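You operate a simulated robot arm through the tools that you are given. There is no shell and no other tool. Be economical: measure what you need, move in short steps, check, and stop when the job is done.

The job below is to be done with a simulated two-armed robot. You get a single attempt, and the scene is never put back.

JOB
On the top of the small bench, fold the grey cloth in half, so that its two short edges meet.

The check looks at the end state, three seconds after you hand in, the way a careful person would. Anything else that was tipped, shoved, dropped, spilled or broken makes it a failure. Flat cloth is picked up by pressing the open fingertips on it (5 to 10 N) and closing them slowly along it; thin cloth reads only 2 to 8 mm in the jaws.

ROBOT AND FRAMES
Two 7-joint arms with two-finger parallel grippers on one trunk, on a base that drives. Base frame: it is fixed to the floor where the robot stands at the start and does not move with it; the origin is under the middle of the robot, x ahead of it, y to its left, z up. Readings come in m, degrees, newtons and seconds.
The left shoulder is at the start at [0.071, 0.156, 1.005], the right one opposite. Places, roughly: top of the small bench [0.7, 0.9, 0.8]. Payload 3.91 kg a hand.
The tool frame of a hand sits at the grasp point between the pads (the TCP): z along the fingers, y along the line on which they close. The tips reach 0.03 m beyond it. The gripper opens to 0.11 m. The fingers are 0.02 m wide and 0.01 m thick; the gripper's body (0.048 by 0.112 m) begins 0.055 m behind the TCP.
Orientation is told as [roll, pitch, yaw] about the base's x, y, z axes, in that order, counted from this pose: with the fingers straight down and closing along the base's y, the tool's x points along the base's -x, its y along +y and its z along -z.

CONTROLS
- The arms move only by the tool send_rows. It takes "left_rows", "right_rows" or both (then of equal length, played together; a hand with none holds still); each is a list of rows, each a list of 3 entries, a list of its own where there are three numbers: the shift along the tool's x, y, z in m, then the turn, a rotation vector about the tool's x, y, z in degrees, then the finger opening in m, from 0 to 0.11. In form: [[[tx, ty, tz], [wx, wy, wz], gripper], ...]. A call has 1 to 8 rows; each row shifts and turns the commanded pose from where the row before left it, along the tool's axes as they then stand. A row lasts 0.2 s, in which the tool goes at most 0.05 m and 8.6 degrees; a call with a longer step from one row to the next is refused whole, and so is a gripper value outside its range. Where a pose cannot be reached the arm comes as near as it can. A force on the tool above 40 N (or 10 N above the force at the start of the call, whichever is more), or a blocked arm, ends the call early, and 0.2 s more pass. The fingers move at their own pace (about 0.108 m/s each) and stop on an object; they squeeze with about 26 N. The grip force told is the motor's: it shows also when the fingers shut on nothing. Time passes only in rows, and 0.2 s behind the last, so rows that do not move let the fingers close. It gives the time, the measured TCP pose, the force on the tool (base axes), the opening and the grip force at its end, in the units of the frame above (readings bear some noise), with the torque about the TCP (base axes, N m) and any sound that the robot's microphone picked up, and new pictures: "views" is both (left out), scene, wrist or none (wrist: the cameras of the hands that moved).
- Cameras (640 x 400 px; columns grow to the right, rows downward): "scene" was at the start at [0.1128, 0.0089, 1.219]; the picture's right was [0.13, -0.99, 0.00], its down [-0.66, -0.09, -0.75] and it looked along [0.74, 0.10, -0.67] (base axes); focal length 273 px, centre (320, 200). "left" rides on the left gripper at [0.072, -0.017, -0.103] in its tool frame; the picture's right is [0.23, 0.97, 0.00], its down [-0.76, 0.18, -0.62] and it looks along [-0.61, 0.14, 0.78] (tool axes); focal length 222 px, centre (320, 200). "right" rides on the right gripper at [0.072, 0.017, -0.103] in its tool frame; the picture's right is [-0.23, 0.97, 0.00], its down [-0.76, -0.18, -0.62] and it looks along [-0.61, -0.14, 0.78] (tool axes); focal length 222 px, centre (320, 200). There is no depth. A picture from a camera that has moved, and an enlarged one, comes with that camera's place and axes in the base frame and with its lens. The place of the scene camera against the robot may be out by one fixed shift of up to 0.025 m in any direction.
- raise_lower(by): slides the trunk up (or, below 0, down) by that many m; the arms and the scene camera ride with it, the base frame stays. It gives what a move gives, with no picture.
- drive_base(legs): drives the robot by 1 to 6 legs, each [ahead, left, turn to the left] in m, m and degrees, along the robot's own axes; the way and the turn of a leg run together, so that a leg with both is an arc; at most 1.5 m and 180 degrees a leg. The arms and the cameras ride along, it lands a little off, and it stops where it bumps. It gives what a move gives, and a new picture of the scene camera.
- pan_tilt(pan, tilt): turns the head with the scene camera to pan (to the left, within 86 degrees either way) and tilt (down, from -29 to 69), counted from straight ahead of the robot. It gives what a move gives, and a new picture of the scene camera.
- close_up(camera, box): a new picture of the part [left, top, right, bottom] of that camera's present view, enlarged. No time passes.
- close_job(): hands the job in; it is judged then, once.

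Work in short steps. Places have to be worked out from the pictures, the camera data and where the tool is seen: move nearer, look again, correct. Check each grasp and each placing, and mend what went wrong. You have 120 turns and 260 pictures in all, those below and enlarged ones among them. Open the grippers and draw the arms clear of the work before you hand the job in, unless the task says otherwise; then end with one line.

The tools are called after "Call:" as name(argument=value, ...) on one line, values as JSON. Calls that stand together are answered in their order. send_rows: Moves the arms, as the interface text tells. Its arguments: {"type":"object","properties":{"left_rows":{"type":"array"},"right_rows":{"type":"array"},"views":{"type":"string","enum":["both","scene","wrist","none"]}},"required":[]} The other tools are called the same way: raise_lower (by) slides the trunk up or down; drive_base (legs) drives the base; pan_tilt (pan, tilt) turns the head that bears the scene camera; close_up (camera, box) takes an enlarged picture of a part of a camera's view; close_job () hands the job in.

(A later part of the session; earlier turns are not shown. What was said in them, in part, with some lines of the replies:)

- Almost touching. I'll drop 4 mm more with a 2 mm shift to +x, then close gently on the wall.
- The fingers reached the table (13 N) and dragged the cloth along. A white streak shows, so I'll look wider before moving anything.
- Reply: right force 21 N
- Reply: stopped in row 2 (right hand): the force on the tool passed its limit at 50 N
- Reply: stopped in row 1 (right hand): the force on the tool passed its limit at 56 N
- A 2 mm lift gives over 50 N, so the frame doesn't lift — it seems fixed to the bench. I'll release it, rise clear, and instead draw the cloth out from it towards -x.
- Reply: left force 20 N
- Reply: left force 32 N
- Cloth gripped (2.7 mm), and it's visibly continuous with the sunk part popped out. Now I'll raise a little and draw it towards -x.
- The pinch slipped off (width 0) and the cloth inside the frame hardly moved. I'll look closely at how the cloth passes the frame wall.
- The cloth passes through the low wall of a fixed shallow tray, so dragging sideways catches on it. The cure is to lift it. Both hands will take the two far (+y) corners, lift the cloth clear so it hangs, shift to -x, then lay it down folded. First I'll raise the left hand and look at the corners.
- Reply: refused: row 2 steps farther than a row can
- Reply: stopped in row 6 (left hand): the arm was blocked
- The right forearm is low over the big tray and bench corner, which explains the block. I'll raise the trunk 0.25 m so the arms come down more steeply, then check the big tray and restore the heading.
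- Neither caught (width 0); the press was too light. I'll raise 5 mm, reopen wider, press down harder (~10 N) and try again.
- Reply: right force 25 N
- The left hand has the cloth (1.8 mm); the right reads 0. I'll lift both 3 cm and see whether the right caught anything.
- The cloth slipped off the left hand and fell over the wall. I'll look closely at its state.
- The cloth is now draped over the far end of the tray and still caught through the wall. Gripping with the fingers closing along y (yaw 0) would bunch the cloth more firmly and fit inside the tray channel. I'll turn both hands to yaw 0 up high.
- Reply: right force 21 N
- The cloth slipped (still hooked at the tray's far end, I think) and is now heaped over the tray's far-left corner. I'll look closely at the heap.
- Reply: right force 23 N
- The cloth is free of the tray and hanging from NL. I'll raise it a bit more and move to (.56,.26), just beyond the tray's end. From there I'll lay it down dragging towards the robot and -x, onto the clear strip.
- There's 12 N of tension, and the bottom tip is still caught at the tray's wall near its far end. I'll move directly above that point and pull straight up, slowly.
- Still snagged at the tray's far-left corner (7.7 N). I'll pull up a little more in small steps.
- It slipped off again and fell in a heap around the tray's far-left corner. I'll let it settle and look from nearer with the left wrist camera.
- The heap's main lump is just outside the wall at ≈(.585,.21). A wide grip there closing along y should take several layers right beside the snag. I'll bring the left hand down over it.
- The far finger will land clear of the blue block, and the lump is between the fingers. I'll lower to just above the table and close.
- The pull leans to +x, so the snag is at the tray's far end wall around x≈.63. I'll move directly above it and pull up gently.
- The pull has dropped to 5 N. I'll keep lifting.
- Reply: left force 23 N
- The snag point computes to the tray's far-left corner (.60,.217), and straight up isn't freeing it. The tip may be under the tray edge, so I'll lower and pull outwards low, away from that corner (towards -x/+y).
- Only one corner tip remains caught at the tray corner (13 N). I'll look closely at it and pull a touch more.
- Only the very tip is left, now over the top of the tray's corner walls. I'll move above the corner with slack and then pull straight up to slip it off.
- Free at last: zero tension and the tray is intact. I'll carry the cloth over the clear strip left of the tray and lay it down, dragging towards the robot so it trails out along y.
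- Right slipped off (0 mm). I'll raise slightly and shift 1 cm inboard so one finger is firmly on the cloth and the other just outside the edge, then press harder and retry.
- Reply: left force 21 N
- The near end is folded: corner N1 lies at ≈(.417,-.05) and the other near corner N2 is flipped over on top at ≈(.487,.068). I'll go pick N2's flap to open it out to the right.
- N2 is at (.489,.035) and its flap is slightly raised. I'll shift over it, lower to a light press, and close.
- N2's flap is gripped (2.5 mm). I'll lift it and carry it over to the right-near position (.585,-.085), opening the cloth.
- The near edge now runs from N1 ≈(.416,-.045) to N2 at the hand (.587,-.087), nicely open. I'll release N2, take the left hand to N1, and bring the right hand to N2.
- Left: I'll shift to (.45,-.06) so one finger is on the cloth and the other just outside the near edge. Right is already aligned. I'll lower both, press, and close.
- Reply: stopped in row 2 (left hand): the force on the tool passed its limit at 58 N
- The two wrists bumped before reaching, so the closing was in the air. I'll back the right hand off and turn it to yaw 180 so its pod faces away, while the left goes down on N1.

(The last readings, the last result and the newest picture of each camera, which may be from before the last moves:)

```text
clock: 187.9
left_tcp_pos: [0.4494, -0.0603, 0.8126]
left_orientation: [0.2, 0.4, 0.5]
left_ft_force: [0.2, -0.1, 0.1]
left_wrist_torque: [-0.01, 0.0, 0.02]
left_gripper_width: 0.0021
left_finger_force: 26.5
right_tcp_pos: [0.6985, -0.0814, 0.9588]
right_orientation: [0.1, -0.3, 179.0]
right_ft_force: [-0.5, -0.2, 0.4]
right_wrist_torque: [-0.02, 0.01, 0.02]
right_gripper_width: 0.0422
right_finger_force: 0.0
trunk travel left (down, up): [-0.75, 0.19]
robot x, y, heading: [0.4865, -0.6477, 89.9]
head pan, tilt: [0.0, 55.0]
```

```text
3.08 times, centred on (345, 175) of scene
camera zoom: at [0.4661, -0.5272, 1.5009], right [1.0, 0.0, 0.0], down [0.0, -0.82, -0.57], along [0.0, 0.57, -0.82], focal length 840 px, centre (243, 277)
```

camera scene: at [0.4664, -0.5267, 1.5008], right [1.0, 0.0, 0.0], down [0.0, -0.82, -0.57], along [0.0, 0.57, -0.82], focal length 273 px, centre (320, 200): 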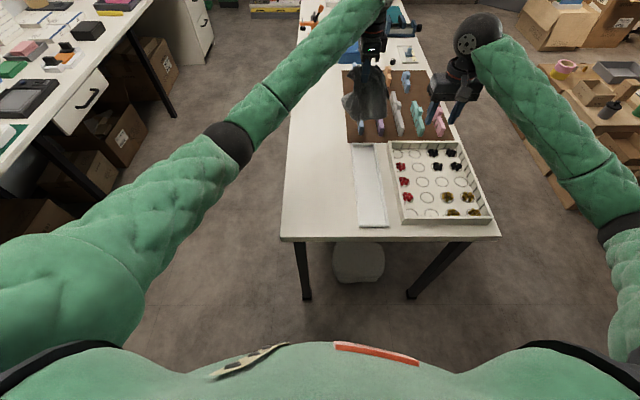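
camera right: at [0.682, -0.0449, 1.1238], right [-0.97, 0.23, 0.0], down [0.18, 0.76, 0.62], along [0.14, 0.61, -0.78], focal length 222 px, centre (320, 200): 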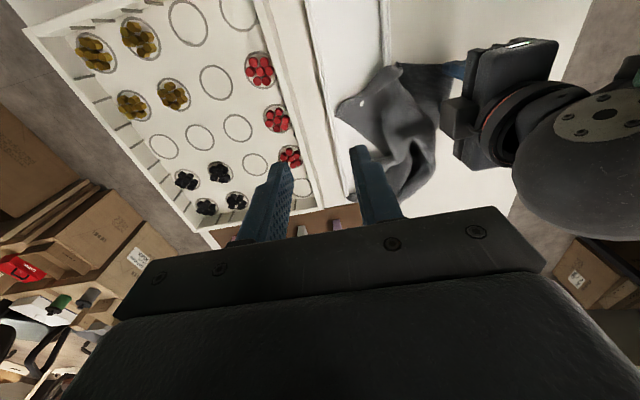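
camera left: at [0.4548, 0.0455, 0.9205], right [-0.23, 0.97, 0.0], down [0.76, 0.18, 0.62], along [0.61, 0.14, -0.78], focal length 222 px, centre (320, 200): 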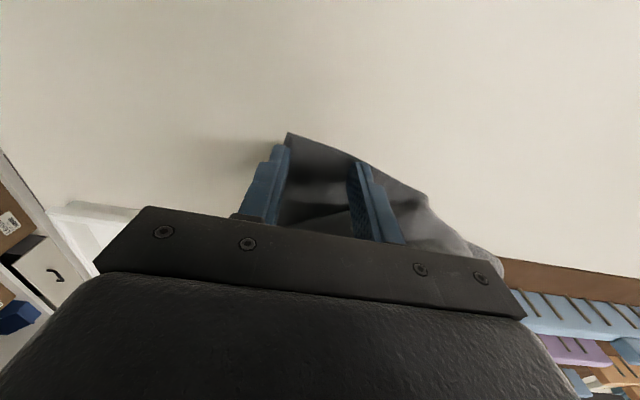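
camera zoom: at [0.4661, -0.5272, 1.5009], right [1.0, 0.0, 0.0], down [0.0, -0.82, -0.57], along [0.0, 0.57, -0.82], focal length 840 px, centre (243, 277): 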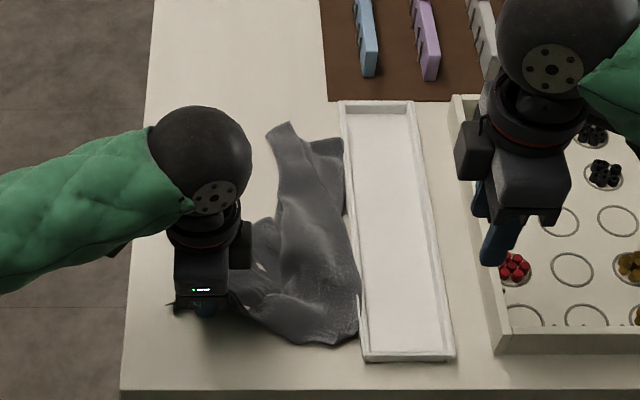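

The left holds N1 (2.1 mm). Now the right, at yaw 180, comes to N2 at (.583,-.082), presses, and closes.

Call:
send_rows(right_rows=[[[-0.029, 0, 0.015], [0, 0, 0], 0.042], [[-0.029, 0, 0.02], [0, 0, 0], 0.042], [[-0.029, 0, 0.02], [0, 0, 0], 0.042], [[-0.028, 0, 0.02], [0, 0, 0], 0.042], [[0, 0, 0.03], [0, 0, 0], 0.042], [[0, 0, 0.02], [0, 0, 0], 0.042], [[0, 0, 0.012], [0, 0, 0], 0.042], [[0, 0, 0], [0, 0, 0], 0.042]], views="none")

Call:
send_rows(right_rows=[[[0, 0, 0.005], [0, 0, 0], 0.042], [[0, 0, 0.003], [0, 0, 0], 0.036], [[0, 0, 0], [0, 0, 0], 0.03], [[0, 0, 0], [0, 0, 0], 0.023], [[0, 0, 0], [0, 0, 0], 0.016], [[0, 0, 0], [0, 0, 0], 0.009], [[0, 0, 0], [0, 0, 0], 0.0], [[0, 0, 0], [0, 0, 0], 0.0]], views="none")

Call:
close_up(camera="scene", box=[280, 140, 400, 240])

```text
clock: 189.8
left_tcp_pos: [0.4493, -0.0604, 0.8138]
left_orientation: [0.3, 0.3, 0.5]
left_ft_force: [-0.1, 0.5, 0.6]
left_wrist_torque: [0.01, -0.02, -0.01]
left_gripper_width: 0.0021
left_finger_force: 25.9
right_tcp_pos: [0.5813, -0.0785, 0.821]
right_orientation: [0.1, -0.3, 178.8]
right_ft_force: [0.3, -0.6, 0.1]
right_wrist_torque: [0.04, 0.03, -0.03]
right_gripper_width: 0.0418
right_finger_force: 0.0
trunk travel left (down, up): [-0.75, 0.19]
robot x, y, heading: [0.4892, -0.6455, 90.1]
head pan, tilt: [0.0, 55.0]
```

```text
clock: 191.6
left_tcp_pos: [0.4508, -0.0607, 0.8134]
left_orientation: [0.2, 0.5, 0.5]
left_ft_force: [0.6, -0.8, -0.8]
left_wrist_torque: [0.02, 0.0, 0.03]
left_gripper_width: 0.0022
left_finger_force: 26.2
right_tcp_pos: [0.581, -0.0792, 0.8122]
right_orientation: [0.1, -0.2, 178.7]
right_ft_force: [0.3, -0.6, 3.1]
right_wrist_torque: [0.0, 0.01, 0.02]
right_gripper_width: 0.0018
right_finger_force: 25.4
trunk travel left (down, up): [-0.75, 0.19]
robot x, y, heading: [0.4878, -0.6422, 90.0]
head pan, tilt: [0.0, 55.0]
```

```text
4.00 times, centred on (340, 190) of scene
camera zoom: at [0.4661, -0.5274, 1.5009], right [1.0, 0.0, 0.0], down [0.0, -0.82, -0.57], along [0.0, 0.57, -0.82], focal length 1091 px, centre (240, 240)
```

zoom: 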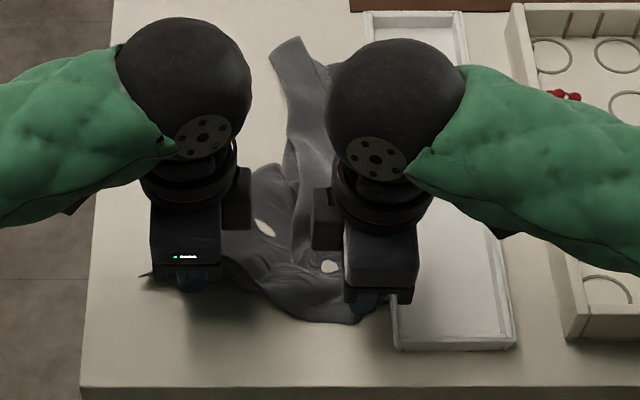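

Both corners of the short edge are gripped (2.2 and 1.8 mm). I'll lift both together slowly while spreading the hands and shifting slightly to -x, so the cloth hangs open.

Call:
send_rows(left_rows=[[[0, 0, -0.01], [0, 0, 0], 0.0], [[0, 0, -0.015], [0, 0, 0], 0.0], [[0.003, 0, -0.02], [0, 0, 0], 0.0], [[0.004, 0, -0.02], [0, 0, 0], 0.0], [[0.004, 0, -0.02], [0, 0, 0], 0.0], [[0.004, 0, -0.02], [0, 0, 0], 0.0], [[0.005, 0, -0.02], [0, 0, 0], 0.0], [[0.005, 0, -0.02], [0, 0, 0], 0.0]], right_rows=[[[0, 0, -0.01], [0, 0, 0], 0.0], [[0, 0, -0.015], [0, 0, 0], 0.0], [[0, 0, -0.02], [0, 0, 0], 0.0], [[0, 0, -0.02], [0, 0, 0], 0.0], [[0, 0, -0.02], [0, 0, 0], 0.0], [[0, 0, -0.02], [0, 0, 0], 0.0], [[0, 0, -0.02], [0, 0, 0], 0.0], [[0, 0, -0.02], [0, 0, 0], 0.0]], views="none")

Call:
send_rows(left_rows=[[[0.005, 0, -0.025], [0, 0, 0], 0.0], [[0.005, 0, -0.025], [0, 0, 0], 0.0], [[0.004, 0, -0.025], [0, 0, 0], 0.0], [[0.003, 0, -0.025], [0, 0, 0], 0.0], [[0.003, 0, -0.025], [0, 0, 0], 0.0], [[0.003, 0, -0.025], [0, 0, 0], 0.0], [[0, 0, -0.025], [0, 0, 0], 0.0], [[0, 0, 0], [0, 0, 0], 0.0]], right_rows=[[[0, 0, -0.025], [0, 0, 0], 0.0], [[0, 0, -0.025], [0, 0, 0], 0.0], [[-0.004, 0, -0.025], [0, 0, 0], 0.0], [[-0.004, 0, -0.025], [0, 0, 0], 0.0], [[-0.004, 0, -0.025], [0, 0, 0], 0.0], [[0, 0, -0.025], [0, 0, 0], 0.0], [[0, 0, -0.025], [0, 0, 0], 0.0], [[0, 0, 0], [0, 0, 0], 0.0]], views="scene")

Call:
close_up(camera="scene", box=[260, 40, 420, 220])

```text
clock: 193.3
left_tcp_pos: [0.4256, -0.0609, 0.958]
left_orientation: [0.2, 0.5, 0.4]
left_ft_force: [0.4, 0.6, -0.7]
left_wrist_torque: [0.01, 0.01, -0.03]
left_gripper_width: 0.002
left_finger_force: 25.9
right_tcp_pos: [0.5828, -0.0782, 0.9582]
right_orientation: [0.1, -0.2, 178.8]
right_ft_force: [-1.8, 0.1, 0.4]
right_wrist_torque: [0.05, 0.03, 0.01]
right_gripper_width: 0.0016
right_finger_force: 26.3
trunk travel left (down, up): [-0.75, 0.19]
robot x, y, heading: [0.4875, -0.6501, 89.8]
head pan, tilt: [0.0, 55.0]
```

```text
clock: 195.2
left_tcp_pos: [0.4043, -0.0595, 1.1327]
left_orientation: [0.2, 0.3, 0.6]
left_ft_force: [3.4, -0.3, -0.9]
left_wrist_torque: [0.02, -0.02, 0.01]
left_gripper_width: 0.002
left_finger_force: 26.4
right_tcp_pos: [0.5689, -0.0783, 1.1334]
right_orientation: [0.2, -0.2, 178.8]
right_ft_force: [-3.5, -0.7, 0.6]
right_wrist_torque: [0.01, 0.11, 0.0]
right_gripper_width: 0.0017
right_finger_force: 25.9
trunk travel left (down, up): [-0.75, 0.19]
robot x, y, heading: [0.4874, -0.6488, 89.9]
head pan, tilt: [0.0, 55.0]
camera scene: at [0.4659, -0.5267, 1.5008], right [1.0, 0.0, 0.0], down [0.0, -0.82, -0.57], along [0.0, 0.57, -0.82], focal length 273 px, centre (320, 200)
```

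scene: 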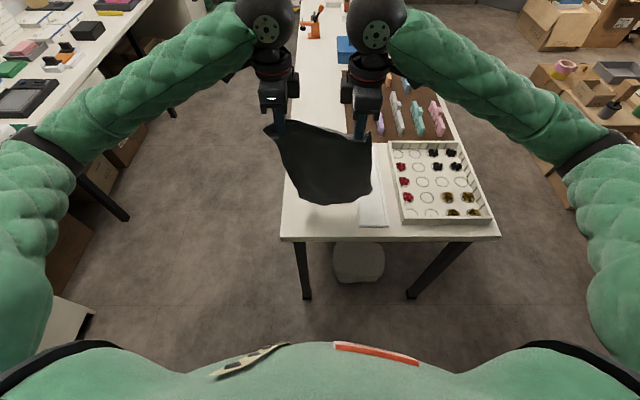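

```text
2.22 times, centred on (340, 130) of scene
camera zoom: at [0.4659, -0.5267, 1.5008], right [1.0, 0.0, 0.0], down [0.0, -0.82, -0.57], along [0.0, 0.57, -0.82], focal length 606 px, centre (276, 356)
```

zoom: 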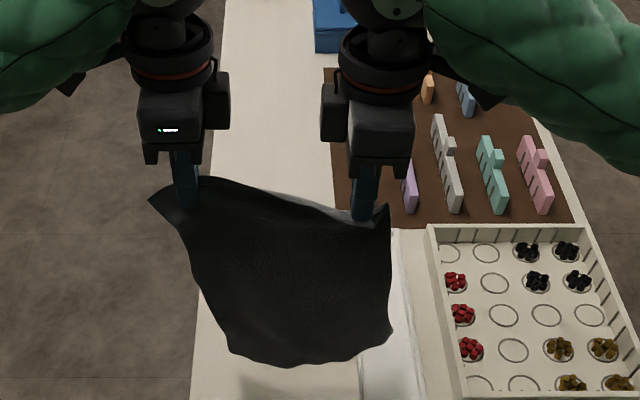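

The cloth now hangs open as a full sheet from its short edge. It's tilted about 9°, with its bottom swung to +x, so I'll raise the left hand 2.5 cm to level it. Then I'll carry both hands to y≈.20, with equal y, ready to lay.

Call:
send_rows(left_rows=[[[0, 0, -0.012], [0, 0, 0], 0.0], [[0, 0.025, -0.013], [0, 0, 0], 0.0], [[-0.001, 0.038, 0], [0, 0, 0], 0.0], [[-0.001, 0.04, 0], [0, 0, 0], 0.0], [[-0.001, 0.04, 0], [0, 0, 0], 0.0], [[-0.001, 0.04, 0], [0, 0, 0], 0.0], [[-0.001, 0.04, 0], [0, 0, 0], 0.0], [[-0.001, 0.036, 0], [0, 0, 0], 0.0]], right_rows=[[[0, 0, 0], [0, 0, 0], 0.0], [[0, -0.036, 0], [0, 0, 0], 0.0], [[0.001, -0.042, 0], [0, 0, 0], 0.0], [[0.001, -0.042, 0], [0, 0, 0], 0.0], [[0.001, -0.042, 0], [0, 0, 0], 0.0], [[0.001, -0.04, 0], [0, 0, 0], 0.0], [[0.001, -0.04, 0], [0, 0, 0], 0.0], [[0.001, -0.036, 0], [0, 0, 0], 0.0]], views="none")

Call:
send_rows(left_rows=[[[0, 0, 0], [0, 0, 0], 0.0], [[0, 0, 0], [0, 0, 0], 0.0], [[0, 0, 0], [0, 0, 0], 0.0]], views="none")

Call:
close_up(camera="scene", box=[260, 10, 420, 180])

```text
clock: 196.9
left_tcp_pos: [0.4075, 0.1995, 1.1581]
left_orientation: [0.1, 0.4, 0.6]
left_ft_force: [14.8, 0.0, -4.9]
left_wrist_torque: [0.0, -0.13, 0.01]
left_gripper_width: 0.0021
left_finger_force: 26.2
right_tcp_pos: [0.5808, 0.1999, 1.1295]
right_orientation: [0.2, -0.3, 178.8]
right_ft_force: [-14.7, 0.0, 4.2]
right_wrist_torque: [-0.03, 0.56, 0.01]
right_gripper_width: 0.0018
right_finger_force: 25.9
trunk travel left (down, up): [-0.75, 0.19]
robot x, y, heading: [0.4895, -0.6476, 90.0]
head pan, tilt: [0.0, 55.0]
```

```text
clock: 197.8
left_tcp_pos: [0.407, 0.1972, 1.1598]
left_orientation: [0.2, 0.4, 0.4]
left_ft_force: [13.0, -0.2, -4.8]
left_wrist_torque: [0.01, -0.19, 0.0]
left_gripper_width: 0.0021
left_finger_force: 26.0
right_tcp_pos: [0.5814, 0.1981, 1.1317]
right_orientation: [0.1, -0.2, 178.7]
right_ft_force: [-14.8, -0.3, 3.9]
right_wrist_torque: [-0.01, 0.54, 0.02]
right_gripper_width: 0.0015
right_finger_force: 25.7
trunk travel left (down, up): [-0.75, 0.19]
robot x, y, heading: [0.4852, -0.6472, 89.9]
head pan, tilt: [0.0, 55.0]
```

```text
2.35 times, centred on (340, 95) of scene
camera zoom: at [0.466, -0.5272, 1.5009], right [1.0, 0.0, 0.0], down [0.0, -0.82, -0.57], along [0.0, 0.57, -0.82], focal length 642 px, centre (273, 447)
```

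zoom: 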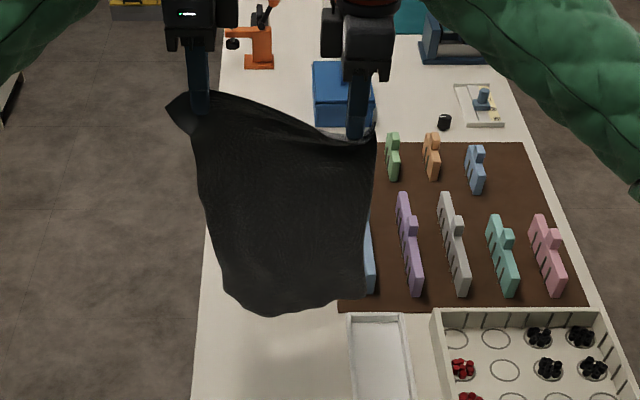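

The sheet hangs square, with the far edge level. I'll shift 2 cm to -x, relax the tension slightly, lower until the bottom edge touches, and lay the first half moving towards the robot.

Call:
send_rows(left_rows=[[[0.02, 0, 0.0], [0, 0, 0], 0.0], [[0, 0, 0.015], [0, 0, 0], 0.0], [[0, 0, 0.015], [0, 0, 0], 0.0], [[0, 0, 0], [0, 0, 0], 0.0], [[0, -0.02, 0.026], [0, 0, 0], 0.0], [[0, -0.026, 0.026], [0, 0, 0], 0.0], [[0, -0.026, 0.026], [0, 0, 0], 0.0], [[0, -0.026, 0.026], [0, 0, 0], 0.0]], right_rows=[[[-0.026, 0, 0.0], [0, 0, 0], 0.0], [[0, 0, 0.015], [0, 0, 0], 0.0], [[0, 0, 0.015], [0, 0, 0], 0.0], [[0, 0, 0], [0, 0, 0], 0.0], [[0, 0.02, 0.026], [0, 0, 0], 0.0], [[0, 0.026, 0.026], [0, 0, 0], 0.0], [[0, 0.026, 0.026], [0, 0, 0], 0.0], [[0, 0.026, 0.026], [0, 0, 0], 0.0]], views="none")

Call:
send_rows(left_rows=[[[0, -0.026, 0.026], [0, 0, 0], 0.0], [[0, -0.026, 0.026], [0, 0, 0], 0.0], [[0, 0, 0], [0, 0, 0], 0.0]], right_rows=[[[0, 0.026, 0.022], [0, 0, 0], 0.0], [[0, 0.026, 0.02], [0, 0, 0], 0.0], [[0, 0, 0], [0, 0, 0], 0.0]], views="none")

Call:
close_up(camera="scene", box=[260, 80, 400, 230])

```text
clock: 199.6
left_tcp_pos: [0.3884, 0.0999, 1.0253]
left_orientation: [0.2, 0.4, 0.5]
left_ft_force: [3.7, 0.6, -0.8]
left_wrist_torque: [0.02, -0.01, 0.03]
left_gripper_width: 0.0021
left_finger_force: 25.7
right_tcp_pos: [0.5545, 0.102, 0.9974]
right_orientation: [0.0, -0.3, 178.9]
right_ft_force: [-4.7, 0.3, 1.4]
right_wrist_torque: [-0.03, 0.15, -0.01]
right_gripper_width: 0.0018
right_finger_force: 26.1
trunk travel left (down, up): [-0.75, 0.19]
robot x, y, heading: [0.4857, -0.6465, 89.9]
head pan, tilt: [0.0, 55.0]
```

```text
clock: 200.3
left_tcp_pos: [0.3883, 0.049, 0.9701]
left_orientation: [0.2, 0.4, 0.5]
left_ft_force: [2.5, 0.6, -1.0]
left_wrist_torque: [0.03, -0.06, 0.03]
left_gripper_width: 0.0017
left_finger_force: 25.8
right_tcp_pos: [0.5546, 0.0509, 0.9561]
right_orientation: [0.2, -0.2, 178.7]
right_ft_force: [-3.4, -0.3, 0.1]
right_wrist_torque: [0.03, 0.1, 0.02]
right_gripper_width: 0.0016
right_finger_force: 26.3
trunk travel left (down, up): [-0.75, 0.19]
robot x, y, heading: [0.4841, -0.6471, 90.0]
head pan, tilt: [0.0, 55.0]
```

```text
2.67 times, centred on (330, 155) of scene
camera zoom: at [0.466, -0.5263, 1.5008], right [1.0, 0.0, 0.0], down [0.0, -0.82, -0.57], along [0.0, 0.57, -0.82], focal length 728 px, centre (293, 320)
```

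zoom: 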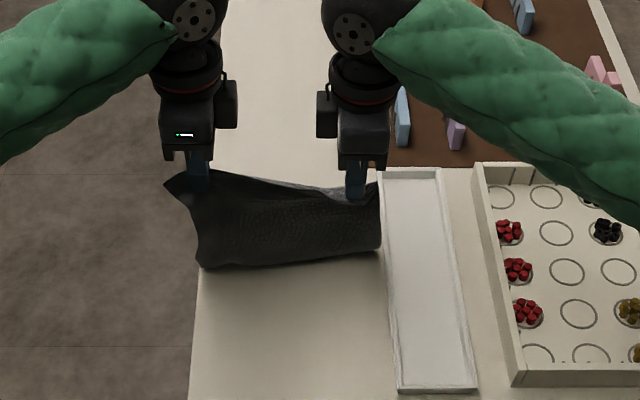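

The first half is lying and the rest stands from the bench. Now I'll fold over in an arc, carrying the held edge back to y≈.198.

Call:
send_rows(left_rows=[[[0, 0.0295, 0.003], [0, 0, 0], 0.0], [[0, 0.0285, 0.0085], [0, 0, 0], 0.0], [[0, 0.026, 0.014], [0, 0, 0], 0.0], [[0, 0.023, 0.0185], [0, 0, 0], 0.0], [[0, 0.0185, 0.0225], [0, 0, 0], 0.0], [[0, 0.014, 0.026], [0, 0, 0], 0.0], [[0, 0.0085, 0.028], [0, 0, 0], 0.0], [[0, 0.002, 0.0245], [0, 0, 0], 0.0]], right_rows=[[[0, -0.0295, 0.003], [0, 0, 0], 0.0], [[0, -0.0285, 0.008], [0, 0, 0], 0.0], [[0, -0.026, 0.013], [0, 0, 0], 0.0], [[0, -0.022, 0.017], [0, 0, 0], 0.0], [[0, -0.0175, 0.021], [0, 0, 0], 0.0], [[0, -0.014, 0.024], [0, 0, 0], 0.0], [[0, -0.0085, 0.026], [0, 0, 0], 0.0], [[0, -0.002, 0.022], [0, 0, 0], 0.0]], views="none")

Call:
send_rows(left_rows=[[[0, 0, 0.002], [0, 0, 0], 0.0], [[0, 0, 0], [0, 0, 0], 0.0]], right_rows=[[[0, 0, 0.002], [0, 0, 0], 0.0], [[0, 0, 0], [0, 0, 0], 0.0]], views="none")

Call:
close_up(camera="scene", box=[270, 110, 390, 220])

Call:
close_up(camera="left", box=[120, 0, 520, 250])

```text
clock: 202.2
left_tcp_pos: [0.3857, 0.1999, 0.8285]
left_orientation: [0.1, 0.5, 0.5]
left_ft_force: [4.3, 0.3, 0.4]
left_wrist_torque: [-0.02, -0.08, -0.01]
left_gripper_width: 0.002
left_finger_force: 25.9
right_tcp_pos: [0.556, 0.1987, 0.8214]
right_orientation: [0.2, -0.2, 178.7]
right_ft_force: [-4.1, 0.1, 0.6]
right_wrist_torque: [-0.02, 0.18, 0.01]
right_gripper_width: 0.0019
right_finger_force: 25.9
trunk travel left (down, up): [-0.75, 0.19]
robot x, y, heading: [0.487, -0.6475, 90.1]
head pan, tilt: [0.0, 55.0]
```

```text
clock: 202.8
left_tcp_pos: [0.385, 0.1986, 0.8256]
left_orientation: [0.2, 0.4, 0.5]
left_ft_force: [4.5, -0.3, -0.7]
left_wrist_torque: [0.03, -0.08, -0.01]
left_gripper_width: 0.0019
left_finger_force: 26.5
right_tcp_pos: [0.5553, 0.1976, 0.8189]
right_orientation: [0.1, -0.2, 178.7]
right_ft_force: [-3.8, 0.2, 1.4]
right_wrist_torque: [-0.02, 0.13, 0.02]
right_gripper_width: 0.0018
right_finger_force: 26.5
trunk travel left (down, up): [-0.75, 0.19]
robot x, y, heading: [0.4893, -0.6475, 90.1]
head pan, tilt: [0.0, 55.0]
```

```text
3.64 times, centred on (330, 165) of scene
camera zoom: at [0.466, -0.5271, 1.5009], right [1.0, 0.0, 0.0], down [0.0, -0.82, -0.57], along [0.0, 0.57, -0.82], focal length 992 px, centre (284, 327)
```

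zoom: 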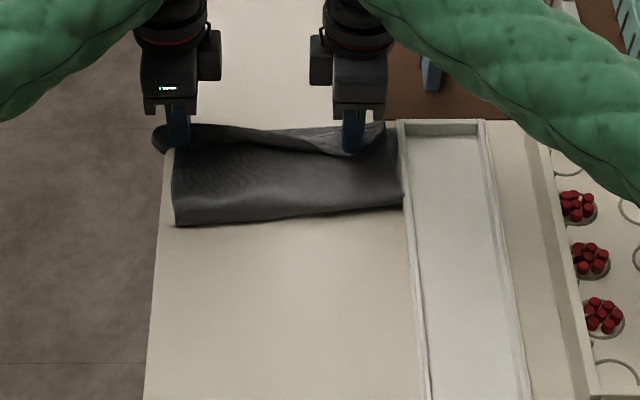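

```text
1.60 times, centred on (320, 125) of left
camera zoom: at [0.3141, 0.1812, 0.9309], right [-0.24, 0.97, 0.0], down [0.76, 0.18, 0.62], along [0.6, 0.15, -0.79], focal length 355 px, centre (320, 320)
```

zoom: 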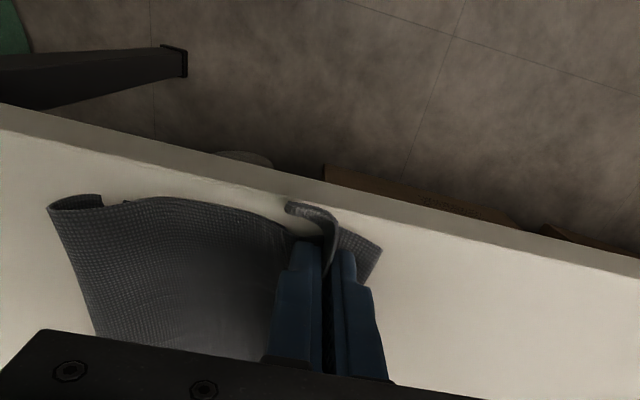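

The fold came over cleanly. The bottom far corner shows at ≈(.381,.227), so the top edge needs ~1.5 cm more in +y and a little +x. I'll shift, lower, then release gently and rise.

Call:
send_rows(left_rows=[[[-0.004, 0.006, 0.001], [0, 0, 0], 0.0], [[-0.005, 0.006, 0.003], [0, 0, 0], 0.0], [[0, 0.004, 0.004], [0, 0, 0], 0.0], [[0, 0, 0.002], [0, 0, 0], 0.0], [[0, 0, 0], [0, 0, 0], 0.012], [[0, 0, 0], [0, 0, 0], 0.025], [[0, 0, -0.01], [0, 0, 0], 0.025], [[0, 0, -0.02], [0, 0, 0], 0.025]], right_rows=[[[0.003, -0.006, 0], [0, 0, 0], 0.0], [[0.003, -0.006, 0.001], [0, 0, 0], 0.0], [[0, -0.004, 0.002], [0, 0, 0], 0.0], [[0, 0, 0], [0, 0, 0], 0.0], [[0, 0, 0], [0, 0, 0], 0.012], [[0, 0, 0], [0, 0, 0], 0.025], [[0, 0, -0.01], [0, 0, 0], 0.025], [[0, 0, -0.02], [0, 0, 0], 0.025]], views="none")

Call:
send_rows(left_rows=[[[0, 0, -0.03], [0, 0, 0], 0.04], [[0.02, -0.02, -0.03], [0, 0, 0], 0.04], [[0.04, -0.02, 0], [0, 0, 0], 0.04], [[0.04, -0.02, 0], [0, 0, 0], 0.04], [[0.04, -0.02, 0], [0, 0, 0], 0.04], [[0, 0, 0], [0, 0, 0], 0.04]], right_rows=[[[0, 0, -0.03], [0, 0, 0], 0.04], [[0.02, 0, -0.04], [0, 0, 0], 0.04], [[0.04, 0, -0.02], [0, 0, 0], 0.04], [[0.04, 0, -0.02], [0, 0, 0], 0.04], [[0.04, 0, 0], [0, 0, 0], 0.04], [[0.04, 0, 0], [0, 0, 0], 0.04]], views="none")

Call:
close_up(camera="scene", box=[280, 120, 380, 190])

Call:
close_up(camera="left", box=[120, 0, 640, 300])

```text
clock: 204.6
left_tcp_pos: [0.3946, 0.2136, 0.8471]
left_orientation: [0.2, 0.5, 0.6]
left_ft_force: [0.3, -0.4, -0.7]
left_wrist_torque: [0.04, 0.02, 0.01]
left_gripper_width: 0.0248
left_finger_force: 0.0
right_tcp_pos: [0.563, 0.2134, 0.8491]
right_orientation: [0.0, -0.2, 178.8]
right_ft_force: [-0.4, -0.5, -0.6]
right_wrist_torque: [0.0, 0.0, -0.01]
right_gripper_width: 0.0249
right_finger_force: 0.0
trunk travel left (down, up): [-0.75, 0.19]
robot x, y, heading: [0.4889, -0.6461, 90.2]
head pan, tilt: [0.0, 55.0]
```

```text
clock: 205.9
left_tcp_pos: [0.2574, 0.1313, 0.9085]
left_orientation: [0.1, 0.5, 0.5]
left_ft_force: [0.1, 0.5, 0.2]
left_wrist_torque: [-0.02, 0.02, 0.01]
left_gripper_width: 0.0402
left_finger_force: 0.0
right_tcp_pos: [0.7427, 0.2107, 0.9551]
right_orientation: [0.2, -0.2, 178.8]
right_ft_force: [-0.2, -0.5, -0.1]
right_wrist_torque: [0.0, 0.01, 0.03]
right_gripper_width: 0.0403
right_finger_force: 0.1
trunk travel left (down, up): [-0.75, 0.19]
robot x, y, heading: [0.4886, -0.6507, 90.0]
head pan, tilt: [0.0, 55.0]
```

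```text
5.71 times, centred on (330, 155) of scene
camera zoom: at [0.4683, -0.5266, 1.5008], right [1.0, 0.0, 0.0], down [0.0, -0.82, -0.57], along [0.0, 0.57, -0.82], focal length 1559 px, centre (263, 457)
```

zoom: 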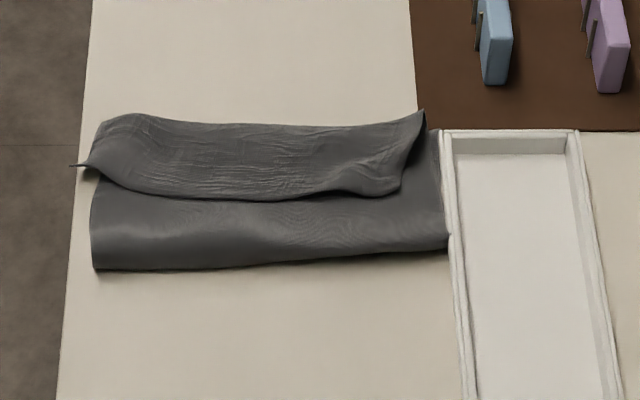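

```text
1.23 times, centred on (380, 150) of left
camera zoom: at [0.1866, 0.1141, 1.0137], right [-0.24, 0.97, 0.01], down [0.77, 0.18, 0.62], along [0.6, 0.15, -0.79], focal length 273 px, centre (246, 262)
```

zoom: 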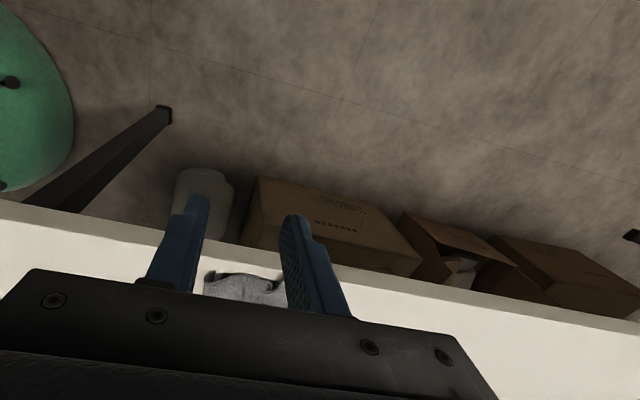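

The cloth is folded, but a strip of the held edge has flopped back on top towards the robot. It needs flipping over so the short edges meet. I'll bring both hands over that strip to see it close up.

Call:
send_rows(left_rows=[[[-0.03, 0.01, 0], [0, 0, 0], 0.04], [[-0.03, 0.01, 0], [0, 0, 0], 0.04], [[-0.03, 0.01, 0.005], [0, 0, 0], 0.04], [[-0.03, 0.01, 0.005], [0, 0, 0], 0.04], [[-0.022, 0.01, 0.01], [0, 0, 0], 0.04], [[-0.02, 0.009, 0.015], [0, 0, 0], 0.04]], right_rows=[[[-0.03, 0.003, 0.0], [0, 0, 0], 0.04], [[-0.03, 0.003, 0.01], [0, 0, 0], 0.04], [[-0.03, 0.003, 0.015], [0, 0, 0], 0.04], [[-0.03, 0.003, 0.015], [0, 0, 0], 0.04], [[-0.03, 0.004, 0.02], [0, 0, 0], 0.04], [[-0.03, 0.004, 0.02], [0, 0, 0], 0.04]], views="none")

Call:
close_up(camera="left", box=[60, 0, 520, 280])

Call:
close_up(camera="right", box=[60, 0, 520, 280])

```text
clock: 207.3
left_tcp_pos: [0.4183, 0.1931, 0.8699]
left_orientation: [0.1, 0.4, 0.5]
left_ft_force: [-0.4, -0.2, 0.1]
left_wrist_torque: [0.01, -0.01, -0.03]
left_gripper_width: 0.04
left_finger_force: 0.0
right_tcp_pos: [0.5594, 0.1954, 0.8768]
right_orientation: [0.1, -0.2, 178.7]
right_ft_force: [-0.4, -0.2, -0.1]
right_wrist_torque: [-0.01, 0.01, 0.01]
right_gripper_width: 0.04
right_finger_force: 0.0
trunk travel left (down, up): [-0.75, 0.19]
robot x, y, heading: [0.486, -0.6479, 90.0]
head pan, tilt: [0.0, 55.0]
```

```text
1.39 times, centred on (290, 140) of left
camera zoom: at [0.3475, 0.1767, 0.9743], right [-0.24, 0.97, 0.0], down [0.76, 0.18, 0.62], along [0.6, 0.15, -0.79], focal length 309 px, centre (362, 284)
```

zoom: 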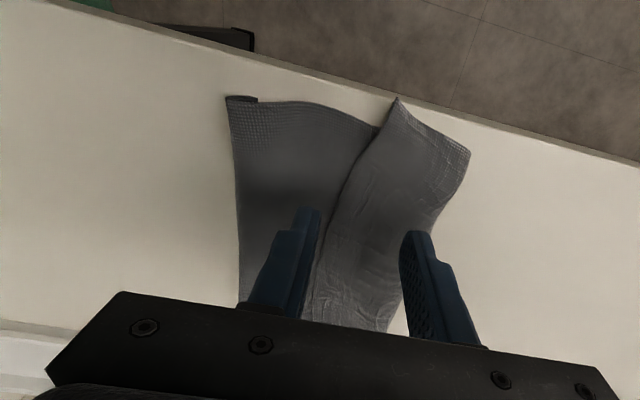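

```text
1.39 times, centred on (290, 140) of right
camera zoom: at [0.6311, 0.1771, 0.9796], right [-0.25, -0.97, 0.0], down [-0.76, 0.2, 0.63], along [-0.61, 0.15, -0.78], focal length 309 px, centre (362, 284)
```

zoom: 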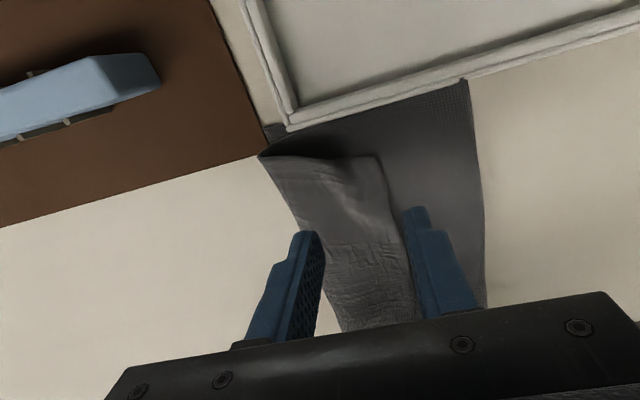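

Measured: fold line at y≈.115, bottom edge at ≈.228, and the top edge flopped back to ≈.185. I need to regrip that top edge with a smaller bite, stand it up with the fold at y≈.073, and lay it over again. Lowering both hands onto the strip's edge and closing.

Call:
send_rows(left_rows=[[[0, 0, 0.015], [0, 0, 0], 0.026], [[0, 0, 0.015], [0, 0, 0], 0.026], [[0, 0, 0.012], [0, 0, 0], 0.026], [[0, 0, 0.007], [0, 0, 0], 0.026], [[0, 0, 0.0035], [0, 0, 0], 0.026], [[0, 0, 0], [0, 0, 0], 0.026]], right_rows=[[[0, 0.007, 0.016], [0, 0, 0], 0.026], [[0, 0, 0.016], [0, 0, 0], 0.026], [[0, 0, 0.014], [0, 0, 0], 0.026], [[0, 0, 0.009], [0, 0, 0], 0.026], [[0, 0, 0.0045], [0, 0, 0], 0.026], [[0, 0, 0], [0, 0, 0], 0.026]], views="none")

Call:
send_rows(left_rows=[[[0, 0, 0], [0, 0, 0], 0.022], [[0, 0, 0], [0, 0, 0], 0.018], [[0, 0, 0], [0, 0, 0], 0.013], [[0, 0, 0], [0, 0, 0], 0.008], [[0, 0, 0], [0, 0, 0], 0.003], [[0, 0, 0], [0, 0, 0], 0.0], [[0, 0, 0], [0, 0, 0], 0.0]], right_rows=[[[0, 0, 0], [0, 0, 0], 0.022], [[0, 0, 0], [0, 0, 0], 0.018], [[0, 0, 0], [0, 0, 0], 0.013], [[0, 0, 0], [0, 0, 0], 0.008], [[0, 0, 0], [0, 0, 0], 0.003], [[0, 0, 0], [0, 0, 0], 0.0], [[0, 0, 0], [0, 0, 0], 0.0]], views="none")

Call:
close_up(camera="left", box=[60, 0, 520, 280])

Call:
close_up(camera="right", box=[60, 0, 520, 280])

```text
clock: 208.8
left_tcp_pos: [0.4168, 0.1933, 0.8165]
left_orientation: [0.2, 0.4, 0.5]
left_ft_force: [0.8, -0.1, -1.2]
left_wrist_torque: [-0.01, -0.03, 0.01]
left_gripper_width: 0.0264
left_finger_force: 0.1
right_tcp_pos: [0.5599, 0.1861, 0.8179]
right_orientation: [0.1, -0.2, 178.7]
right_ft_force: [0.5, -0.6, 1.0]
right_wrist_torque: [-0.01, 0.01, -0.02]
right_gripper_width: 0.0258
right_finger_force: 0.0
trunk travel left (down, up): [-0.75, 0.19]
robot x, y, heading: [0.4867, -0.6446, 90.1]
head pan, tilt: [0.0, 55.0]
```

```text
clock: 210.3
left_tcp_pos: [0.4175, 0.1939, 0.8173]
left_orientation: [0.3, 0.4, 0.6]
left_ft_force: [-0.2, 0.1, 0.5]
left_wrist_torque: [0.0, 0.04, 0.01]
left_gripper_width: 0.0
left_finger_force: 26.1
right_tcp_pos: [0.5601, 0.1872, 0.8177]
right_orientation: [0.2, -0.2, 178.7]
right_ft_force: [0.0, -0.5, -0.4]
right_wrist_torque: [-0.01, 0.0, 0.02]
right_gripper_width: 0.0018
right_finger_force: 26.3
trunk travel left (down, up): [-0.75, 0.19]
robot x, y, heading: [0.4877, -0.6444, 89.9]
head pan, tilt: [0.0, 55.0]
```

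```text
1.39 times, centred on (290, 140) of left
camera zoom: at [0.3459, 0.176, 0.9226], right [-0.24, 0.97, 0.01], down [0.76, 0.18, 0.62], along [0.6, 0.15, -0.79], focal length 309 px, centre (362, 284)
```

zoom: 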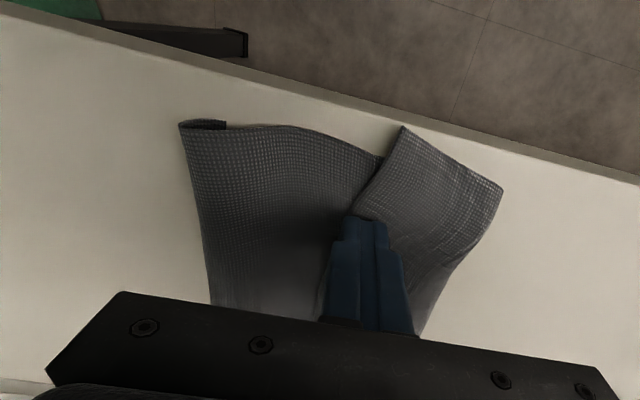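

```text
1.39 times, centred on (290, 140) of right
camera zoom: at [0.6328, 0.1677, 0.9208], right [-0.25, -0.97, 0.0], down [-0.76, 0.2, 0.63], along [-0.61, 0.15, -0.78], focal length 309 px, centre (362, 284)
```

zoom: 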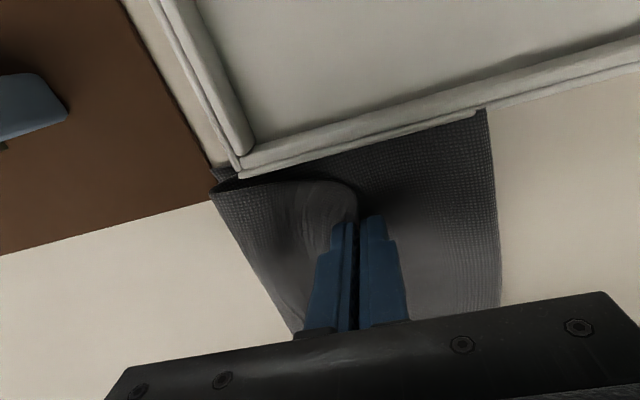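

The right has the strip (1.8 mm); the left missed. Retrying the left with a slightly wider opening and a firmer press.

Call:
send_rows(left_rows=[[[0, 0, -0.006], [0, 0, 0], 0.0], [[0, -0.003, 0], [0, 0, 0], 0.04], [[0, 0, 0], [0, 0, 0], 0.04], [[0, 0, 0.006], [0, 0, 0], 0.04], [[0, 0, 0.0025], [0, 0, 0], 0.04], [[0, 0, 0], [0, 0, 0], 0.04]], views="none")

Call:
send_rows(left_rows=[[[0, 0, 0], [0, 0, 0], 0.034], [[0, 0, 0], [0, 0, 0], 0.028], [[0, 0, 0], [0, 0, 0], 0.022], [[0, 0, 0], [0, 0, 0], 0.016], [[0, 0, 0], [0, 0, 0], 0.01], [[0, 0, 0], [0, 0, 0], 0.004], [[0, 0, 0], [0, 0, 0], 0.0], [[0, 0, 0], [0, 0, 0], 0.0]], views="none")

Call:
close_up(camera="left", box=[60, 0, 520, 280])

```text
clock: 211.8
left_tcp_pos: [0.416, 0.1897, 0.8154]
left_orientation: [0.3, 0.4, 0.6]
left_ft_force: [-0.1, -0.1, 0.3]
left_wrist_torque: [0.02, -0.03, 0.01]
left_gripper_width: 0.04
left_finger_force: 0.1
right_tcp_pos: [0.5603, 0.1863, 0.8186]
right_orientation: [0.1, -0.2, 178.8]
right_ft_force: [-0.8, -0.3, 0.3]
right_wrist_torque: [0.02, 0.06, -0.01]
right_gripper_width: 0.0016
right_finger_force: 26.0
trunk travel left (down, up): [-0.75, 0.19]
robot x, y, heading: [0.4854, -0.6476, 89.9]
head pan, tilt: [0.0, 55.0]
```

```text
clock: 213.6
left_tcp_pos: [0.4171, 0.1909, 0.8172]
left_orientation: [0.2, 0.4, 0.4]
left_ft_force: [-0.7, -0.3, -0.2]
left_wrist_torque: [-0.03, -0.01, -0.04]
left_gripper_width: 0.0
left_finger_force: 26.1
right_tcp_pos: [0.5605, 0.1868, 0.8192]
right_orientation: [0.1, -0.2, 178.6]
right_ft_force: [-1.0, -0.2, 0.0]
right_wrist_torque: [-0.04, -0.01, -0.01]
right_gripper_width: 0.0016
right_finger_force: 26.0
trunk travel left (down, up): [-0.75, 0.19]
robot x, y, heading: [0.4853, -0.6478, 89.9]
head pan, tilt: [0.0, 55.0]
```

```text
1.39 times, centred on (290, 140) of left
camera zoom: at [0.346, 0.1738, 0.9207], right [-0.24, 0.97, 0.01], down [0.76, 0.18, 0.62], along [0.6, 0.15, -0.79], focal length 309 px, centre (362, 284)
```

zoom: 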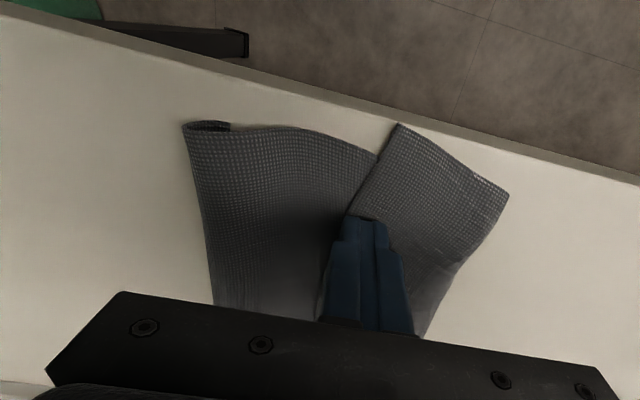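

The left wasn't really pressing (0.3 N). Once more, 3 mm lower.

Call:
send_rows(left_rows=[[[0, 0, -0.005], [0, 0, 0], 0.0], [[0, 0.001, 0], [0, 0, 0], 0.04], [[0, 0, 0], [0, 0, 0], 0.04], [[0, 0, 0.006], [0, 0, 0], 0.04], [[0, 0, 0.0028], [0, 0, 0], 0.04], [[0, 0, 0.001], [0, 0, 0], 0.04]], views="none")

Call:
send_rows(left_rows=[[[0, 0, 0], [0, 0, 0], 0.034], [[0, 0, 0], [0, 0, 0], 0.028], [[0, 0, 0], [0, 0, 0], 0.022], [[0, 0, 0], [0, 0, 0], 0.016], [[0, 0, 0], [0, 0, 0], 0.01], [[0, 0, 0], [0, 0, 0], 0.004], [[0, 0, 0], [0, 0, 0], 0.0], [[0, 0, 0], [0, 0, 0], 0.0]], views="none")

Call:
close_up(camera="left", box=[60, 0, 520, 280])

```text
clock: 214.9
left_tcp_pos: [0.417, 0.1924, 0.8142]
left_orientation: [0.1, 0.4, 0.5]
left_ft_force: [-1.0, -0.7, 13.8]
left_wrist_torque: [0.23, 0.11, 0.01]
left_gripper_width: 0.0397
left_finger_force: 0.0
right_tcp_pos: [0.5607, 0.1852, 0.8188]
right_orientation: [0.0, -0.3, 178.8]
right_ft_force: [-0.2, -0.3, 0.5]
right_wrist_torque: [-0.01, -0.01, 0.0]
right_gripper_width: 0.0014
right_finger_force: 25.9
trunk travel left (down, up): [-0.75, 0.19]
robot x, y, heading: [0.488, -0.65, 90.2]
head pan, tilt: [0.0, 55.0]
```

```text
clock: 216.8
left_tcp_pos: [0.4173, 0.1913, 0.8122]
left_orientation: [0.3, 0.4, 0.5]
left_ft_force: [-0.3, 0.1, 25.7]
left_wrist_torque: [0.11, 0.2, 0.05]
left_gripper_width: 0.0031
left_finger_force: 25.7
right_tcp_pos: [0.5603, 0.1849, 0.8202]
right_orientation: [-0.1, -0.1, 178.7]
right_ft_force: [-0.3, 0.3, -0.1]
right_wrist_torque: [0.0, -0.03, 0.0]
right_gripper_width: 0.0019
right_finger_force: 26.3
trunk travel left (down, up): [-0.75, 0.19]
robot x, y, heading: [0.4823, -0.6495, 89.9]
head pan, tilt: [0.0, 55.0]
```

```text
1.39 times, centred on (290, 140) of left
camera zoom: at [0.3463, 0.1734, 0.9177], right [-0.24, 0.97, 0.01], down [0.76, 0.18, 0.62], along [0.6, 0.15, -0.79], focal length 309 px, centre (362, 284)
```

zoom: 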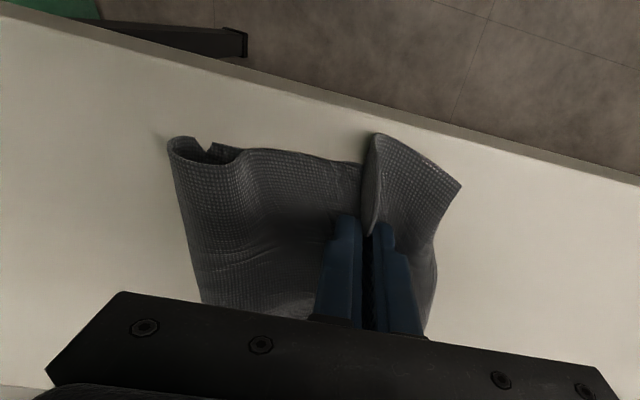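

Both hands hold now (3.1 and 1.9 mm). I'll lift the edge, stand the cloth up over y≈.075, and look.

Call:
send_rows(left_rows=[[[0, 0, -0.02], [0, 0, 0], 0.0], [[0, 0, -0.025], [0, 0, 0], 0.0], [[0, -0.01, -0.025], [0, 0, 0], 0.0], [[0, -0.02, -0.025], [0, 0, 0], 0.0], [[0, -0.025, -0.025], [0, 0, 0], 0.0], [[0, -0.03, -0.02], [0, 0, 0], 0.0], [[0, -0.03, -0.01], [0, 0, 0], 0.0], [[0, 0, 0], [0, 0, 0], 0.0]], right_rows=[[[0, 0, -0.02], [0, 0, 0], 0.0], [[0, 0, -0.025], [0, 0, 0], 0.0], [[0, 0.01, -0.025], [0, 0, 0], 0.0], [[0, 0.02, -0.025], [0, 0, 0], 0.0], [[0, 0.025, -0.025], [0, 0, 0], 0.0], [[0, 0.03, -0.02], [0, 0, 0], 0.0], [[0, 0.025, -0.005], [0, 0, 0], 0.0], [[0, 0, 0], [0, 0, 0], 0.0]], views="none")

Call:
close_up(camera="scene", box=[270, 90, 390, 210])

Call:
close_up(camera="left", box=[60, 0, 640, 320])

```text
clock: 218.6
left_tcp_pos: [0.4178, 0.0768, 0.96]
left_orientation: [0.2, 0.3, 0.5]
left_ft_force: [0.1, 0.2, -0.2]
left_wrist_torque: [0.01, 0.04, -0.02]
left_gripper_width: 0.0026
left_finger_force: 26.1
right_tcp_pos: [0.561, 0.0761, 0.9612]
right_orientation: [0.2, -0.1, 178.8]
right_ft_force: [-1.2, -0.4, -0.6]
right_wrist_torque: [-0.02, 0.01, 0.01]
right_gripper_width: 0.0015
right_finger_force: 25.6
trunk travel left (down, up): [-0.75, 0.19]
robot x, y, heading: [0.49, -0.6476, 90.0]
head pan, tilt: [0.0, 55.0]
```

```text
3.33 times, centred on (330, 150) of scene
camera zoom: at [0.4662, -0.5259, 1.5007], right [1.0, 0.0, 0.0], down [0.0, -0.82, -0.57], along [0.0, 0.57, -0.82], focal length 910 px, centre (287, 367)
```

zoom: 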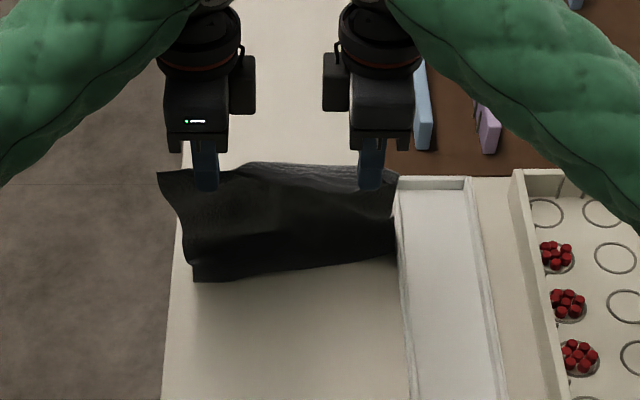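

```text
1.10 times, centred on (350, 160) of left
camera zoom: at [0.3465, 0.0598, 1.0642], right [-0.24, 0.97, 0.0], down [0.76, 0.18, 0.62], along [0.6, 0.15, -0.79], focal length 245 px, centre (287, 244)
5 turns are left
```

zoom: 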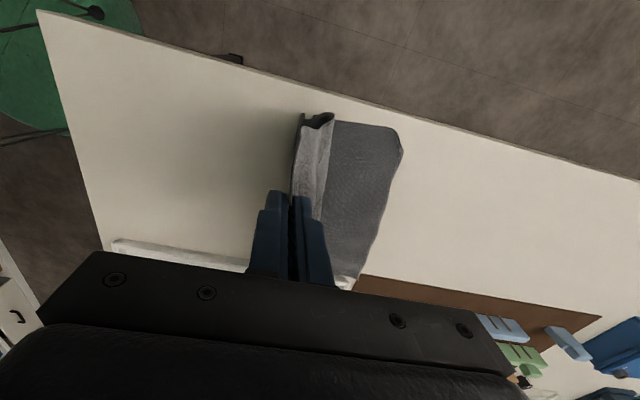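

The sheet stands squarely with the bottom layer flat behind it. I'll lay it over again in an arc to y≈.225, releasing from just above so the edge drops outwards, then retreat.

Call:
send_rows(left_rows=[[[0, 0.0273, 0.002], [0, 0, 0], 0.0], [[0, 0.0263, 0.0065], [0, 0, 0], 0.0], [[0, 0.0242, 0.0106], [0, 0, 0], 0.0], [[0, 0.0212, 0.0143], [0, 0, 0], 0.0], [[0, 0.0174, 0.0174], [0, 0, 0], 0.0], [[0, 0.0129, 0.0198], [0, 0, 0], 0.0], [[0, 0.01, 0.0235], [0, 0, 0], 0.0], [[0, 0.012, 0.0285], [0, 0, 0], 0.0]], right_rows=[[[0, -0.0273, 0.002], [0, 0, 0], 0.0], [[0, -0.0263, 0.0065], [0, 0, 0], 0.0], [[0, -0.0242, 0.0106], [0, 0, 0], 0.0], [[0, -0.0212, 0.0143], [0, 0, 0], 0.0], [[0, -0.0174, 0.0174], [0, 0, 0], 0.0], [[0, -0.0129, 0.0198], [0, 0, 0], 0.0], [[0, -0.01, 0.0235], [0, 0, 0], 0.0], [[0, -0.012, 0.0285], [0, 0, 0], 0.0]], views="none")

Call:
send_rows(left_rows=[[[0, 0.004, 0], [0, 0, 0], 0.03], [[0, 0, 0], [0, 0, 0], 0.04], [[0, 0, -0.02], [0, 0, 0], 0.04], [[0, 0, -0.045], [0, 0, 0], 0.04], [[0.03, 0, -0.03], [0, 0, 0], 0.04], [[0.045, 0, 0], [0, 0, 0], 0.04], [[0.045, 0, 0], [0, 0, 0], 0.04], [[0.045, 0, 0], [0, 0, 0], 0.04]], right_rows=[[[0, -0.004, 0], [0, 0, 0], 0.03], [[0, 0, 0], [0, 0, 0], 0.04], [[0, 0, -0.02], [0, 0, 0], 0.04], [[0, 0, -0.045], [0, 0, 0], 0.04], [[0.03, 0, -0.03], [0, 0, 0], 0.04], [[0.045, 0, 0], [0, 0, 0], 0.04], [[0.045, 0, 0], [0, 0, 0], 0.04], [[0.045, 0, 0], [0, 0, 0], 0.04]], views="none")

Call:
close_up(camera="scene", box=[280, 120, 380, 190])

```text
clock: 220.3
left_tcp_pos: [0.4173, 0.2282, 0.8376]
left_orientation: [0.0, 0.4, 0.5]
left_ft_force: [0.4, 1.3, 0.4]
left_wrist_torque: [0.01, -0.02, -0.03]
left_gripper_width: 0.0027
left_finger_force: 26.0
right_tcp_pos: [0.5641, 0.2287, 0.8386]
right_orientation: [0.2, -0.2, 178.8]
right_ft_force: [0.0, -0.3, 0.4]
right_wrist_torque: [-0.01, 0.0, 0.03]
right_gripper_width: 0.0017
right_finger_force: 25.9
trunk travel left (down, up): [-0.75, 0.19]
robot x, y, heading: [0.4892, -0.6452, 89.9]
head pan, tilt: [0.0, 55.0]
```

```text
clock: 222.2
left_tcp_pos: [0.2524, 0.228, 0.9357]
left_orientation: [0.3, 0.5, 0.5]
left_ft_force: [0.3, 0.3, 0.1]
left_wrist_torque: [-0.02, 0.01, 0.03]
left_gripper_width: 0.0401
left_finger_force: 0.2
right_tcp_pos: [0.7283, 0.228, 0.9349]
right_orientation: [0.1, -0.2, 178.8]
right_ft_force: [-0.7, 0.1, 0.5]
right_wrist_torque: [0.05, -0.02, -0.01]
right_gripper_width: 0.0398
right_finger_force: 0.0
trunk travel left (down, up): [-0.75, 0.19]
robot x, y, heading: [0.4884, -0.6464, 90.1]
head pan, tilt: [0.0, 55.0]
```

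```text
5.71 times, centred on (330, 155) of scene
camera zoom: at [0.4662, -0.5279, 1.501], right [1.0, 0.0, 0.0], down [0.0, -0.82, -0.57], along [0.0, 0.57, -0.82], focal length 1559 px, centre (263, 457)
4 turns are left
```

zoom: 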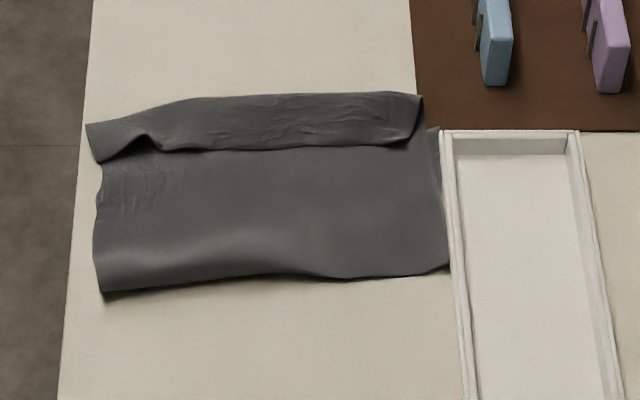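

The two short edges now lie over each other (both at y≈.22–.23, left corners within about 1 cm and right within about 2.5 cm). The packet is about half length, and the tray and other items are untouched. The remaining curl at the far side isn't worth risking, so I'll raise both open hands clear.

Call:
send_rows(left_rows=[[[0, 0, -0.04], [0, 0, 0], 0.08], [[0, 0, -0.045], [0, 0, 0], 0.11], [[0.04, 0, -0.02], [0, 0, 0], 0.11], [[0.04, 0, 0], [0, 0, 0], 0.11]], right_rows=[[[0, 0, -0.04], [0, 0, 0], 0.08], [[0, 0, -0.045], [0, 0, 0], 0.11], [[0.04, 0, -0.02], [0, 0, 0], 0.11], [[0.04, 0, 0], [0, 0, 0], 0.11]], views="scene")

```text
clock: 223.2
left_tcp_pos: [0.1723, 0.2287, 1.0413]
left_orientation: [0.2, 0.4, 0.4]
left_ft_force: [0.7, -0.5, -0.6]
left_wrist_torque: [0.02, 0.0, 0.01]
left_gripper_width: 0.11
left_finger_force: 0.0
right_tcp_pos: [0.8074, 0.2263, 1.0407]
right_orientation: [0.2, -0.1, 178.7]
right_ft_force: [0.0, -0.2, -0.1]
right_wrist_torque: [0.0, 0.0, 0.02]
right_gripper_width: 0.1101
right_finger_force: 0.0
trunk travel left (down, up): [-0.75, 0.19]
robot x, y, heading: [0.4884, -0.6526, 90.2]
head pan, tilt: [0.0, 55.0]
camera scene: at [0.4661, -0.528, 1.501], right [1.0, 0.0, 0.0], down [0.0, -0.82, -0.57], along [0.0, 0.57, -0.82], focal length 273 px, centre (320, 200)
3 turns are left
```

scene: 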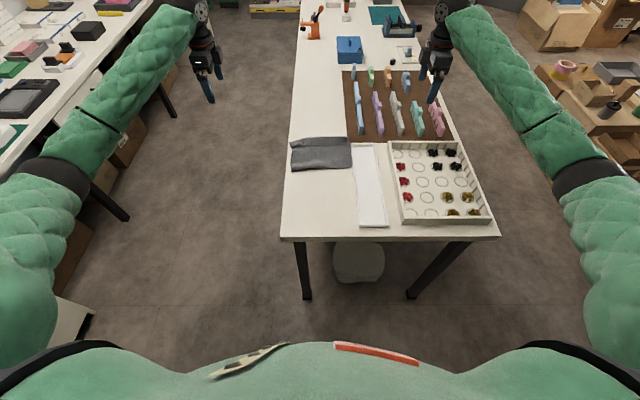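

The cloth lies folded on the bench top, everything else is in place, and both hands are open and clear. Handing in.

Call:
close_job()

```text
The job is handed in.
```

The grey cloth is folded roughly in half on the small bench, but not cleanly: a strip of about 4 cm along the top layer's short edge is curled back on top. By my estimate the two short edges lie over each other to within about 1 cm at the left corners and 2.5 cm at the right. I saw nothing else on the bench moved or spilled. While I was freeing the cloth, the right forearm seems to have pressed against the big tray or bench corner once; its cups looked undisturbed afterwards.
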